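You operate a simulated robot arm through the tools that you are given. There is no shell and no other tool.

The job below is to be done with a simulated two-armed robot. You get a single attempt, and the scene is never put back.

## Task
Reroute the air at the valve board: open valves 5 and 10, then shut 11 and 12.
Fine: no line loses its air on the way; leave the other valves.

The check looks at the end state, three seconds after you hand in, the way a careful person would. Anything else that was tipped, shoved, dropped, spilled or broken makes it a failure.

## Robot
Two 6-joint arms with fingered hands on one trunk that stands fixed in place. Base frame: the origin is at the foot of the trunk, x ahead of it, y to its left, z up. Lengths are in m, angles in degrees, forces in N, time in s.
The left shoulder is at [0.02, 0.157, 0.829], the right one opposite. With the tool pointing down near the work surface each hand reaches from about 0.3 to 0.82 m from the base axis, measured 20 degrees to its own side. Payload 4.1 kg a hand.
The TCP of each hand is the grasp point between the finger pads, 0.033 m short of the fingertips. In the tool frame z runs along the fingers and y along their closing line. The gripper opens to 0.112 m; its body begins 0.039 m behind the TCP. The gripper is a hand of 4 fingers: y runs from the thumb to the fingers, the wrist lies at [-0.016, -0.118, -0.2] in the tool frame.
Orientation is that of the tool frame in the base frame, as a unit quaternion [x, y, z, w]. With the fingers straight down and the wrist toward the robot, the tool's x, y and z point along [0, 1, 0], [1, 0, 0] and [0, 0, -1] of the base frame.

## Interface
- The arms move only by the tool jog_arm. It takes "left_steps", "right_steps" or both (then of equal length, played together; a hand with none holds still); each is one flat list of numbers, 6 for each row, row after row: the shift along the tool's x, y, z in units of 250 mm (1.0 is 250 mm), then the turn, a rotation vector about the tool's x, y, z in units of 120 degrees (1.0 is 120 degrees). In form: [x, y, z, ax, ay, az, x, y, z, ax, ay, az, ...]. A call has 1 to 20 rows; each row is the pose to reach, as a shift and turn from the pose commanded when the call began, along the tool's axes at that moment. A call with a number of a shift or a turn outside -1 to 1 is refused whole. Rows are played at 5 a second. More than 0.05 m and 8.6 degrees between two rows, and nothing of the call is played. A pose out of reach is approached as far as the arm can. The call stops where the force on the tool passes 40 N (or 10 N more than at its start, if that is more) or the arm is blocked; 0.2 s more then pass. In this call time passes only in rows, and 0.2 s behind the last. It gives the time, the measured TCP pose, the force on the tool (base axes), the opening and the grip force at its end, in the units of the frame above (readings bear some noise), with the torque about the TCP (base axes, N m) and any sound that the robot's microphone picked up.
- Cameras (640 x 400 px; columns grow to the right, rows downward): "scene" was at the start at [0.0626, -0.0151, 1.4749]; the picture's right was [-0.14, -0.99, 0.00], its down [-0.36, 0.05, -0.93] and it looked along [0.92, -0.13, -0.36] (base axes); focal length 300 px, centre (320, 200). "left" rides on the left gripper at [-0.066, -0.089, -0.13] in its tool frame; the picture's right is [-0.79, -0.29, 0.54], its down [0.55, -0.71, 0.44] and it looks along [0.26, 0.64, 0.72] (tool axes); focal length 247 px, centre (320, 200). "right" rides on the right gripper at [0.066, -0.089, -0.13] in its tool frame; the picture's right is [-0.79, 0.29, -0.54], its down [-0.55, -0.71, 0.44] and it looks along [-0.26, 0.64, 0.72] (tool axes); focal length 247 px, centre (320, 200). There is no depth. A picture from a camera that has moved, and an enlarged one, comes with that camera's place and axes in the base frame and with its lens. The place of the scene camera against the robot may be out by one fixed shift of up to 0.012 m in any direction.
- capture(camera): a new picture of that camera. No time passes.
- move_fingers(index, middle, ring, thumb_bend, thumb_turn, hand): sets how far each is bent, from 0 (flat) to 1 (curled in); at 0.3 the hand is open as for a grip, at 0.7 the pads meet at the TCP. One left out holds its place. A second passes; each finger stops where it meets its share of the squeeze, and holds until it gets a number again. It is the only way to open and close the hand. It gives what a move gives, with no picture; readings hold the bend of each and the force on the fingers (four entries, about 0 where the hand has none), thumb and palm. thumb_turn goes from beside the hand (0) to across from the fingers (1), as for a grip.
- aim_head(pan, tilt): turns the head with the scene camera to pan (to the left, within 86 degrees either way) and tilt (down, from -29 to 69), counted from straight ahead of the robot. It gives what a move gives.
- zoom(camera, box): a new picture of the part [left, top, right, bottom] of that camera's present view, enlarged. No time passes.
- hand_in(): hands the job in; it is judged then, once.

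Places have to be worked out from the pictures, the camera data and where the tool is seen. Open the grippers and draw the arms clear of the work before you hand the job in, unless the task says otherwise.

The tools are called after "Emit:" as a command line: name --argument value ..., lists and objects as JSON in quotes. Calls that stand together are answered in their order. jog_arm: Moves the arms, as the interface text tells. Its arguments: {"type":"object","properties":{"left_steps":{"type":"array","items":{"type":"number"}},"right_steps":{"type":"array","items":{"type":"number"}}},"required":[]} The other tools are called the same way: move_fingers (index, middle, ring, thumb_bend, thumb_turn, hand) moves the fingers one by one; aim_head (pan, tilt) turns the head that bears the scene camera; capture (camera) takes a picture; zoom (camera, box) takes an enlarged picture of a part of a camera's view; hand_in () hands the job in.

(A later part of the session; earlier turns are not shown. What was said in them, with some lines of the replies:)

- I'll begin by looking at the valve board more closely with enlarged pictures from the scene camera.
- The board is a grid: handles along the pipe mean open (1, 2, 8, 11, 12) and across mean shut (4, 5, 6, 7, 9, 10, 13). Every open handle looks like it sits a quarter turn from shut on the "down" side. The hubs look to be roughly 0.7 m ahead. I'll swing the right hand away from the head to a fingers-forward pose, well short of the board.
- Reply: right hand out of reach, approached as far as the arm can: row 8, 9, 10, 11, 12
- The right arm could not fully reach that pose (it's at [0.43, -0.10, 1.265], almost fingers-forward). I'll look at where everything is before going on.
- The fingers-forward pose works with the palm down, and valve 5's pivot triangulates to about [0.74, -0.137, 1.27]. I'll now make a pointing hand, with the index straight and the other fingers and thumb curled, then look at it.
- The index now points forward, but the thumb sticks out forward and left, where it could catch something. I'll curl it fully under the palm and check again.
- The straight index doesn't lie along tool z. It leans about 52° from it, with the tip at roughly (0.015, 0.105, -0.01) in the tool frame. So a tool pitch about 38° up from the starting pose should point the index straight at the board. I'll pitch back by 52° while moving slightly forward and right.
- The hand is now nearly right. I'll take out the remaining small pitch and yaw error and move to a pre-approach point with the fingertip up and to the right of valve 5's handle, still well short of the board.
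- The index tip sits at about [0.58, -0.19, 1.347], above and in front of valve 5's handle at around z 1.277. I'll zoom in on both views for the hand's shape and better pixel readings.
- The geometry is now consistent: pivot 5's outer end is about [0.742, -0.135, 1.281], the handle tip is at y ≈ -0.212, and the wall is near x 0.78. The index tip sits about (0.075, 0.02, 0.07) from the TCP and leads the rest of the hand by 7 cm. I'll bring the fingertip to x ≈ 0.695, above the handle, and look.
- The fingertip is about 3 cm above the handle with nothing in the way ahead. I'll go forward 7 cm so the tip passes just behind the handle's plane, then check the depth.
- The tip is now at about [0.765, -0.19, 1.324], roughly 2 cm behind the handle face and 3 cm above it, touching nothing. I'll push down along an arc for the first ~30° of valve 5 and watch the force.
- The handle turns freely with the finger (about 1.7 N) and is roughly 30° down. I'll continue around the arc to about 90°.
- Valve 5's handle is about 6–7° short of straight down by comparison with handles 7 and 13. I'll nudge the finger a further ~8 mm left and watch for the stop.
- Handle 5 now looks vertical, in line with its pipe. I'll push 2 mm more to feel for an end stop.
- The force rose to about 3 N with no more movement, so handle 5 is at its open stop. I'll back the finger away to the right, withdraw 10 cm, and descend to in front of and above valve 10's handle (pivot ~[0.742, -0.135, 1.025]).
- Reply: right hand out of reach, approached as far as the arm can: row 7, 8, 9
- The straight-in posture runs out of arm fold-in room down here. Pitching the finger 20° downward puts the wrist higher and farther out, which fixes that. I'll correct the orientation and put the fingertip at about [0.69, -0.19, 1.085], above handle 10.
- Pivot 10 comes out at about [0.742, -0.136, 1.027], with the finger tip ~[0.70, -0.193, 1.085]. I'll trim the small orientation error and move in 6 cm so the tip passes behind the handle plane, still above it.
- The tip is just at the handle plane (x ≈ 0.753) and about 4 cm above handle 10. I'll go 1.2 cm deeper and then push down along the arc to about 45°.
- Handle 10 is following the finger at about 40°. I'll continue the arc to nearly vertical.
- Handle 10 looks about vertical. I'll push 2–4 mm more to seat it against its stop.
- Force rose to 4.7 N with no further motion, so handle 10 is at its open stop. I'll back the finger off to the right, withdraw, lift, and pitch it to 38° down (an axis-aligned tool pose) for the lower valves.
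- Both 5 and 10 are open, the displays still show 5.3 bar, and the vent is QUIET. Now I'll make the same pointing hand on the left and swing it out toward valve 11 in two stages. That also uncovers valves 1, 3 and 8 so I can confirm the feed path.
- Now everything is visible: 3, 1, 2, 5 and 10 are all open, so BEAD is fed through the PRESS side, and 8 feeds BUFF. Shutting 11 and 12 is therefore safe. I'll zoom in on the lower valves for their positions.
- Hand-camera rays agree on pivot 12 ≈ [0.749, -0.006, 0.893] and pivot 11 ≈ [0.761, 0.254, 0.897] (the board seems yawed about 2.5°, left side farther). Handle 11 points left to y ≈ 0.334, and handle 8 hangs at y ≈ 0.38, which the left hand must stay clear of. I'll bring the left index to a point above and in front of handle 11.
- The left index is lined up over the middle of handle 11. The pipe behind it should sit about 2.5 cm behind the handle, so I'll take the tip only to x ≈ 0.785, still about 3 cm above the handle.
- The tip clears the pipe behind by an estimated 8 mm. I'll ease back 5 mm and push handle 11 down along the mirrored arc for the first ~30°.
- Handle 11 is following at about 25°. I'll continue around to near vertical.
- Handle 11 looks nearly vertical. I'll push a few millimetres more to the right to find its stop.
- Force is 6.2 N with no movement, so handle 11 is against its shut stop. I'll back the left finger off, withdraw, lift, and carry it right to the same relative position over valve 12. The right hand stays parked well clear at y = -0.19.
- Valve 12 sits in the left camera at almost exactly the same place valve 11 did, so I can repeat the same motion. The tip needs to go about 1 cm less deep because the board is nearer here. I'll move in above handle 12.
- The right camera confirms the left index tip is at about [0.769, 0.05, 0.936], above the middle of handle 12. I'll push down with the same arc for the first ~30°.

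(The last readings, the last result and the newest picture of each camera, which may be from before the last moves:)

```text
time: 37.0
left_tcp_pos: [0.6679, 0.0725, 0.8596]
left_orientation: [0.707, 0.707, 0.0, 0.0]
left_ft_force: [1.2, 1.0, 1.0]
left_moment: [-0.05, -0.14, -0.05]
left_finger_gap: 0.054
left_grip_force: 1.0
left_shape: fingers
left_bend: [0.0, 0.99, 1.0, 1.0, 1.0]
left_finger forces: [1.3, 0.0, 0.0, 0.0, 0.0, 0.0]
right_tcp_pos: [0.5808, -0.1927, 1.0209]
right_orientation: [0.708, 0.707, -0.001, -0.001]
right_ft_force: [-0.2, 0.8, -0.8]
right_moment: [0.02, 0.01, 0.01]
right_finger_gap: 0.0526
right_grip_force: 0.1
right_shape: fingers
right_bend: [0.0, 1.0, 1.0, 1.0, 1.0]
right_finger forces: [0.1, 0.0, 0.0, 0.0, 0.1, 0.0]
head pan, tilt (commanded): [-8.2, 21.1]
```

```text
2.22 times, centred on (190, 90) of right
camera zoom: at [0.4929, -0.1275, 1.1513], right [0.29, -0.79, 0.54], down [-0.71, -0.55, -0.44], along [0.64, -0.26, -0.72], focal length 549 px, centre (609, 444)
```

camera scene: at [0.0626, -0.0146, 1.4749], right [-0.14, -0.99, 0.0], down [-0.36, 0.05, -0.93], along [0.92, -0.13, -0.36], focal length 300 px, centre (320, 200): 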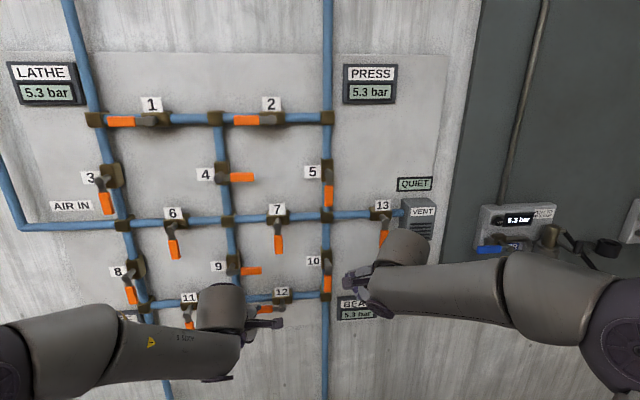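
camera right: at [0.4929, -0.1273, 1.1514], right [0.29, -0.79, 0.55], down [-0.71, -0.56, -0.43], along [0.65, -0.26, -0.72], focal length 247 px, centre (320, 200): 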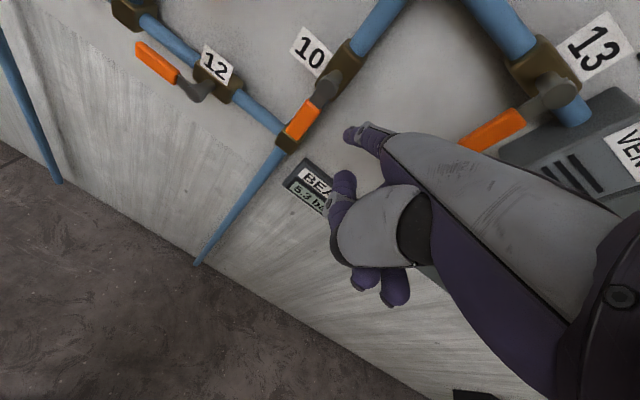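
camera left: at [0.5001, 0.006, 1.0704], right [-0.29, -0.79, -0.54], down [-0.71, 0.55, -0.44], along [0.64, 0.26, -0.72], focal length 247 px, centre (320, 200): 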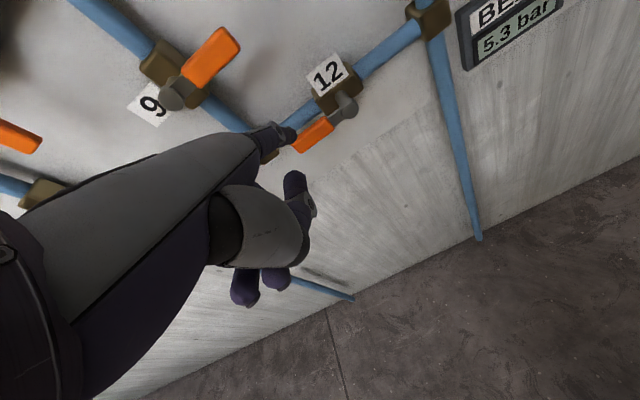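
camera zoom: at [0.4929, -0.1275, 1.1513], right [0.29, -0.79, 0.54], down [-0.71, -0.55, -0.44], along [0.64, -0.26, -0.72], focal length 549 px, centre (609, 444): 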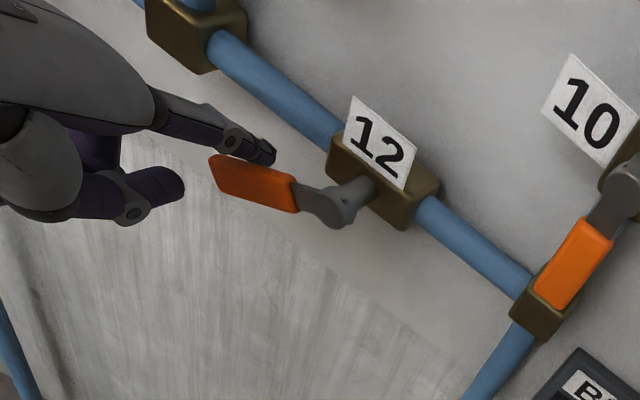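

Handle 12 is following well with about 1–2 N. I'll continue the same arc to near vertical.

Emit:
jog_arm --left_steps '[-0.0072, 0, 0.0296, 0, 0, 0, -0.0184, 0, 0.0584, 0, 0, 0, -0.0328, 0, 0.0848, 0, 0, 0, -0.0512, 0, 0.1096, 0, 0, 0, -0.0724, 0, 0.1316, 0, 0, 0, -0.0964, 0, 0.1508, 0, 0, 0, -0.1224, 0, 0.1668, 0, 0, 0, -0.1504, 0, 0.1792, 0, 0, 0, -0.168, 0, 0.182, 0, 0, 0]'

Emit:
zoom --camera "left" --box '[200, 0, 440, 180]'

Emit:
zoom --camera "right" --box '[60, 0, 320, 180]'

Emit:
zoom --camera "scene" --box '[190, 220, 350, 340]'

```text
time: 39.0
left_tcp_pos: [0.6678, 0.0319, 0.8131]
left_orientation: [0.707, 0.707, 0.001, 0.0]
left_ft_force: [1.4, 0.7, 0.3]
left_moment: [-0.02, 0.02, 0.06]
left_finger_gap: 0.0528
left_grip_force: 0.5
left_shape: fingers
left_bend: [0.0, 0.99, 1.0, 1.0, 1.0]
left_finger forces: [0.6, 0.0, 0.0, 0.0, 0.1, 0.0]
right_tcp_pos: [0.5811, -0.1923, 1.0211]
right_orientation: [0.708, 0.706, -0.001, -0.001]
right_ft_force: [-0.2, -0.4, 0.3]
right_moment: [0.01, -0.02, -0.05]
right_finger_gap: 0.0524
right_grip_force: 0.0
right_shape: fingers
right_bend: [0.0, 1.0, 1.0, 1.0, 1.0]
right_finger forces: [0.0, 0.0, 0.1, 0.0, 0.0, 0.1]
head pan, tilt (commanded): [-8.2, 21.1]
```

```text
2.22 times, centred on (320, 90) of left
camera zoom: at [0.5792, -0.0352, 0.9429], right [-0.29, -0.79, -0.54], down [-0.71, 0.55, -0.44], along [0.64, 0.26, -0.72], focal length 549 px, centre (320, 444)
```

zoom: 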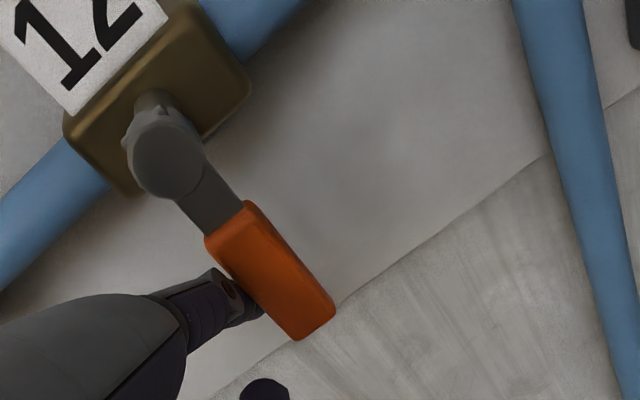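

```text
2.22 times, centred on (190, 90) of right
camera zoom: at [0.4929, -0.1274, 1.1513], right [0.29, -0.79, 0.54], down [-0.71, -0.55, -0.44], along [0.64, -0.26, -0.72], focal length 549 px, centre (609, 444)
```

zoom: 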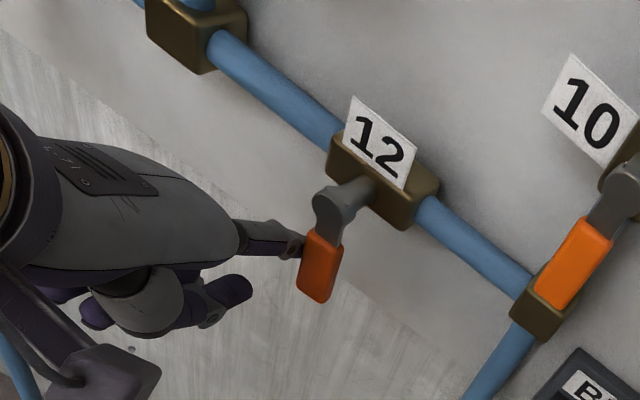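

```text
3.33 times, centred on (270, 280) of scene
camera zoom: at [0.0626, -0.015, 1.4749], right [-0.14, -0.99, 0.0], down [-0.36, 0.05, -0.93], along [0.92, -0.13, -0.36], focal length 998 px, centre (487, -67)
```

zoom: 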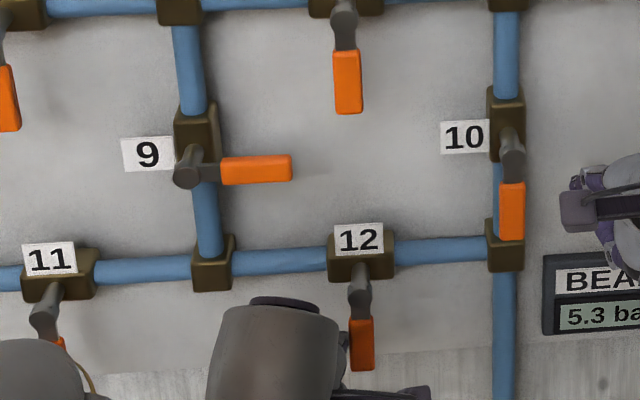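

Handle 12 is close to vertical. I'll push a few millimetres to seat it against the shut stop.

Emit:
jog_arm --left_steps '[-0.008, 0, 0.001, 0, 0, 0, -0.016, 0, 0.002, 0, 0, 0]'

Emit:
zoom --camera "right" --box '[60, 0, 320, 180]'

Emit:
zoom --camera "scene" --box '[190, 220, 350, 340]'

```text
time: 39.6
left_tcp_pos: [0.6687, 0.0287, 0.8139]
left_orientation: [0.706, 0.708, 0.001, 0.0]
left_ft_force: [-0.3, 6.8, 0.4]
left_moment: [-0.13, -0.01, 0.52]
left_finger_gap: 0.0526
left_grip_force: 4.1
left_shape: fingers
left_bend: [0.0, 0.99, 1.0, 1.0, 1.0]
left_finger forces: [6.7, 0.1, 0.1, 0.1, 0.1, 0.1]
right_tcp_pos: [0.5815, -0.1914, 1.0205]
right_orientation: [0.708, 0.707, -0.001, -0.001]
right_ft_force: [0.9, -0.1, 0.3]
right_moment: [-0.03, -0.01, -0.01]
right_finger_gap: 0.0522
right_grip_force: 0.0
right_shape: fingers
right_bend: [0.0, 1.0, 1.0, 1.0, 1.0]
right_finger forces: [0.0, 0.0, 0.1, 0.0, 0.0, 0.0]
head pan, tilt (commanded): [-8.2, 21.1]
```

```text
2.22 times, centred on (190, 90) of right
camera zoom: at [0.493, -0.1271, 1.1513], right [0.29, -0.79, 0.54], down [-0.71, -0.55, -0.44], along [0.64, -0.26, -0.72], focal length 549 px, centre (609, 444)
```

zoom: 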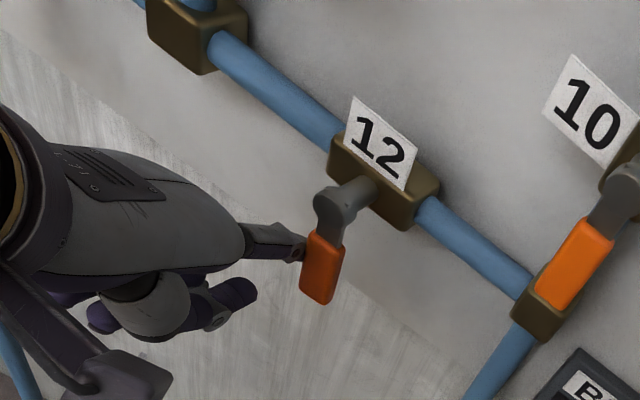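

```text
3.33 times, centred on (270, 280) of scene
camera zoom: at [0.0626, -0.0148, 1.4749], right [-0.14, -0.99, 0.0], down [-0.36, 0.05, -0.93], along [0.92, -0.13, -0.36], focal length 998 px, centre (487, -67)
```

zoom: 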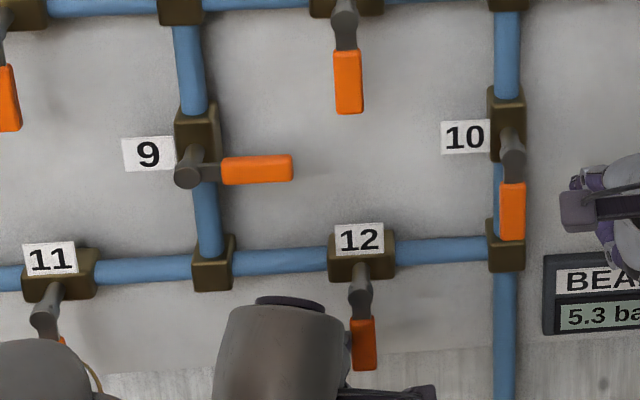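

Handle 12 is at its shut stop (6.8 N, no movement). I'll back the left finger off, withdraw it from the board and lift it to the left.

Emit:
jog_arm --left_steps '[0.05, 0, 0, 0, 0, 0, 0.1, 0, 0, 0, 0, 0, 0.1, -0.12, 0, 0, 0, 0, 0.1, -0.24, -0.06, 0, 0, 0, 0.1, -0.36, -0.2, 0, 0, 0, 0.15, -0.38, -0.36, 0, 0, 0, 0.25, -0.4, -0.5, 0, 0, 0, 0.4, -0.44, -0.6, 0, 0, 0, 0.55, -0.5, -0.68, 0, 0, 0, 0.67, -0.58, -0.79, 0, 0, 0, 0.75, -0.68, -0.91, 0, 0, 0, 0.8, -0.8, -1.0, 0, 0, 0]'

Emit:
capture --camera "scene"

```text
time: 42.2
left_tcp_pos: [0.4692, 0.2301, 1.0654]
left_orientation: [0.707, 0.707, -0.001, 0.0]
left_ft_force: [0.6, -1.1, -0.3]
left_moment: [0.02, 0.03, -0.01]
left_finger_gap: 0.0524
left_grip_force: 0.1
left_shape: fingers
left_bend: [0.0, 0.99, 1.0, 1.0, 1.0]
left_finger forces: [0.0, 0.0, 0.0, 0.1, 0.1, 0.1]
right_tcp_pos: [0.5817, -0.1922, 1.021]
right_orientation: [0.708, 0.706, 0.0, -0.001]
right_ft_force: [0.4, 0.0, -0.2]
right_moment: [-0.03, -0.02, -0.02]
right_finger_gap: 0.0524
right_grip_force: 0.0
right_shape: fingers
right_bend: [0.0, 1.0, 1.0, 1.0, 1.0]
right_finger forces: [0.1, 0.0, 0.1, 0.0, 0.1, 0.1]
head pan, tilt (commanded): [-8.2, 21.1]
```

```text
taken
camera scene: at [0.0631, -0.0152, 1.4749], right [-0.14, -0.99, 0.0], down [-0.36, 0.05, -0.93], along [0.92, -0.13, -0.36], focal length 300 px, centre (320, 200)
```

scene: 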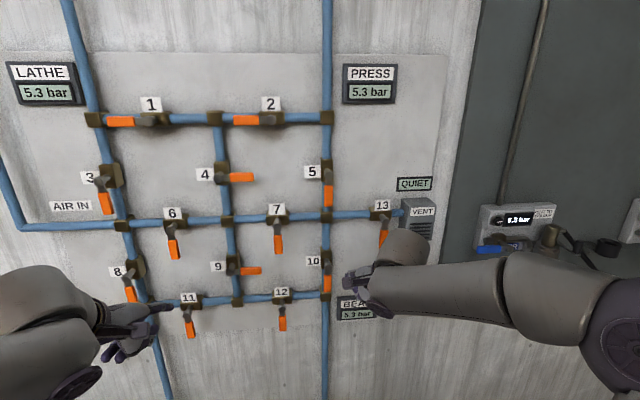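

All four target handles are in place and the others are unchanged. I'll withdraw both arms together, back and up from the board.

Emit:
jog_arm --left_steps '[0, -0.06, -0.12, 0, 0, 0, 0, -0.12, -0.24, 0, 0, 0, 0, -0.18, -0.36, 0, 0, 0, 0, -0.24, -0.48, 0, 0, 0, 0, -0.3, -0.6, 0, 0, 0, 0, -0.36, -0.72, 0, 0, 0, 0, -0.42, -0.84, 0, 0, 0, 0, -0.48, -0.96, 0, 0, 0]' --right_steps '[0, -0.12, -0.12, 0, 0, 0, 0, -0.24, -0.24, 0, 0, 0, 0, -0.36, -0.36, 0, 0, 0, 0, -0.48, -0.48, 0, 0, 0, 0, -0.6, -0.6, 0, 0, 0, 0, -0.72, -0.72, 0, 0, 0, 0, -0.84, -0.84, 0, 0, 0, 0, -0.96, -0.96, 0, 0, 0]'

Emit:
capture --camera "scene"

```text
time: 44.0
left_tcp_pos: [0.3488, 0.2296, 1.3051]
left_orientation: [0.707, 0.707, -0.001, -0.001]
left_ft_force: [0.7, 0.5, 0.6]
left_moment: [0.01, -0.01, 0.02]
left_finger_gap: 0.0524
left_grip_force: 0.0
left_shape: fingers
left_bend: [0.0, 0.99, 1.0, 1.0, 1.0]
left_finger forces: [0.1, 0.0, 0.0, 0.1, 0.1, 0.0]
right_tcp_pos: [0.342, -0.1913, 1.2613]
right_orientation: [0.708, 0.706, -0.001, -0.002]
right_ft_force: [0.6, 1.4, -0.1]
right_moment: [-0.01, -0.01, -0.01]
right_finger_gap: 0.0525
right_grip_force: 0.2
right_shape: fingers
right_bend: [0.0, 1.0, 1.0, 1.0, 1.0]
right_finger forces: [0.1, 0.1, 0.0, 0.0, 0.1, 0.0]
head pan, tilt (commanded): [-8.2, 21.1]
```

```text
taken
camera scene: at [0.063, -0.0149, 1.4749], right [-0.14, -0.99, 0.0], down [-0.36, 0.05, -0.93], along [0.92, -0.13, -0.36], focal length 300 px, centre (320, 200)
```

scene: 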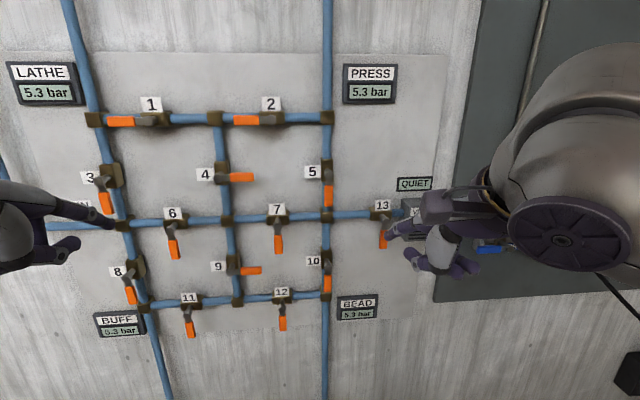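

Both arms are clear of the board, and all four displays read 5.3 bar with the vent QUIET. I'll open both hands to the grip-open pose and take a last close look at the valves.

Emit:
move_fingers --hand "left" --index 0.3 --middle 0.3 --ring 0.3 --thumb_bend 0.3 --thumb_turn 0.98

Emit:
move_fingers --hand "right" --index 0.3 --middle 0.3 --ring 0.3 --thumb_bend 0.3 --thumb_turn 0.98

Emit:
zoom --camera "scene" --box '[80, 80, 270, 350]'

Emit:
zoom --camera "scene" --box '[250, 60, 440, 340]'

```text
time: 45.0
left_tcp_pos: [0.3485, 0.2287, 1.3034]
left_orientation: [0.707, 0.707, 0.0, -0.001]
left_ft_force: [-0.6, -0.7, 0.6]
left_moment: [-0.01, -0.01, 0.01]
left_finger_gap: 0.1127
left_grip_force: 0.1
left_shape: fingers
left_bend: [0.3, 0.3, 0.3, 0.3, 0.96]
left_finger forces: [0.0, 0.0, 0.0, 0.0, 0.1, 0.0]
right_tcp_pos: [0.3414, -0.1912, 1.2601]
right_orientation: [0.708, 0.706, -0.001, -0.001]
right_ft_force: [-0.1, -0.6, 0.3]
right_moment: [0.02, 0.02, -0.01]
right_finger_gap: 0.0523
right_grip_force: 0.0
right_shape: fingers
right_bend: [0.0, 1.0, 1.0, 1.0, 1.0]
right_finger forces: [0.0, 0.1, 0.0, 0.1, 0.1, 0.0]
head pan, tilt (commanded): [-8.2, 21.1]
```

```text
time: 46.0
left_tcp_pos: [0.3477, 0.2288, 1.3031]
left_orientation: [0.707, 0.708, 0.001, 0.0]
left_ft_force: [-1.1, 0.2, 0.4]
left_moment: [-0.01, -0.01, -0.02]
left_finger_gap: 0.1126
left_grip_force: 0.0
left_shape: fingers
left_bend: [0.3, 0.3, 0.3, 0.3, 0.96]
left_finger forces: [0.0, 0.1, 0.0, 0.0, 0.0, 0.0]
right_tcp_pos: [0.3419, -0.1905, 1.2615]
right_orientation: [0.708, 0.707, 0.0, -0.001]
right_ft_force: [0.6, 0.4, 0.0]
right_moment: [0.0, -0.01, 0.0]
right_finger_gap: 0.1125
right_grip_force: 0.0
right_shape: fingers
right_bend: [0.3, 0.3, 0.3, 0.3, 0.96]
right_finger forces: [0.0, 0.0, 0.1, 0.1, 0.1, 0.1]
head pan, tilt (commanded): [-8.2, 21.1]
```

```text
1.48 times, centred on (175, 215) of scene
camera zoom: at [0.0626, -0.0151, 1.4749], right [-0.14, -0.99, 0.0], down [-0.36, 0.05, -0.93], along [0.92, -0.13, -0.36], focal length 444 px, centre (535, 178)
```

zoom: 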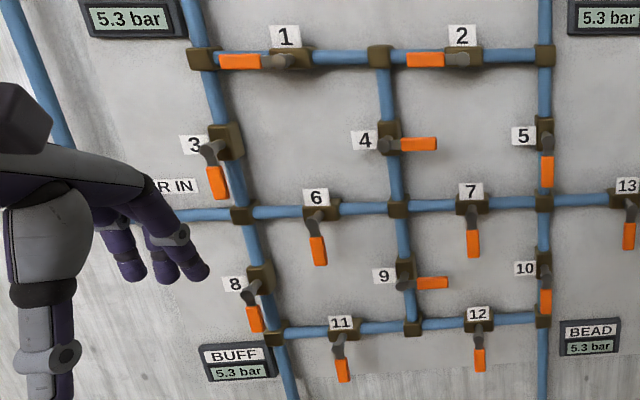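

```text
1.43 times, centred on (345, 200) of scene
camera zoom: at [0.0626, -0.0151, 1.4749], right [-0.14, -0.99, 0.0], down [-0.36, 0.05, -0.93], along [0.92, -0.13, -0.36], focal length 428 px, centre (284, 200)
```

zoom: 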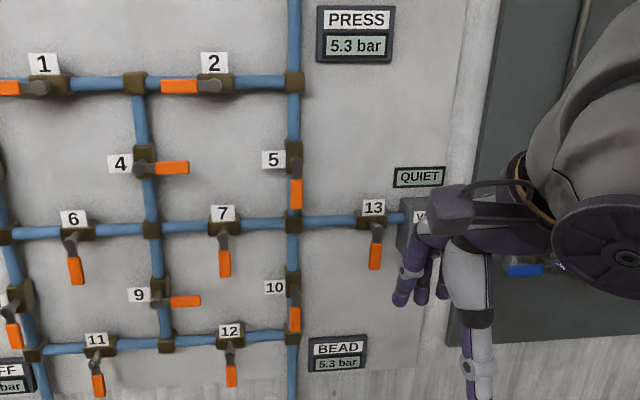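

The final state is confirmed. Valves 5 and 10 are along their pipes (open), 11 and 12 are across theirs (shut), and the rest are unchanged. LATHE, PRESS, BUFF and BEAD all show 5.3 bar, the vent is QUIET, and both hands are open and clear. Handing in.

Emit:
hand_in

```text
The job is handed in.
```

The air is rerouted: valves 5 and 10 are open, and 11 and 12 are shut. I opened 5 and 10 before shutting 11, then 12, and pushed each handle until it met its end stop.

- **Air supply:** LATHE, PRESS, BUFF and BEAD all read 5.3 bar whenever I could see them, including after the last valve was shut. The vent still reads QUIET. BEAD is now fed from PRESS through 5 and 10.
- **Other valves:** none of the others were touched, and they look the same as at the start.
- **Robot:** both hands are open and both arms are drawn back from the board.

The job is handed in, but no result has come back yet.
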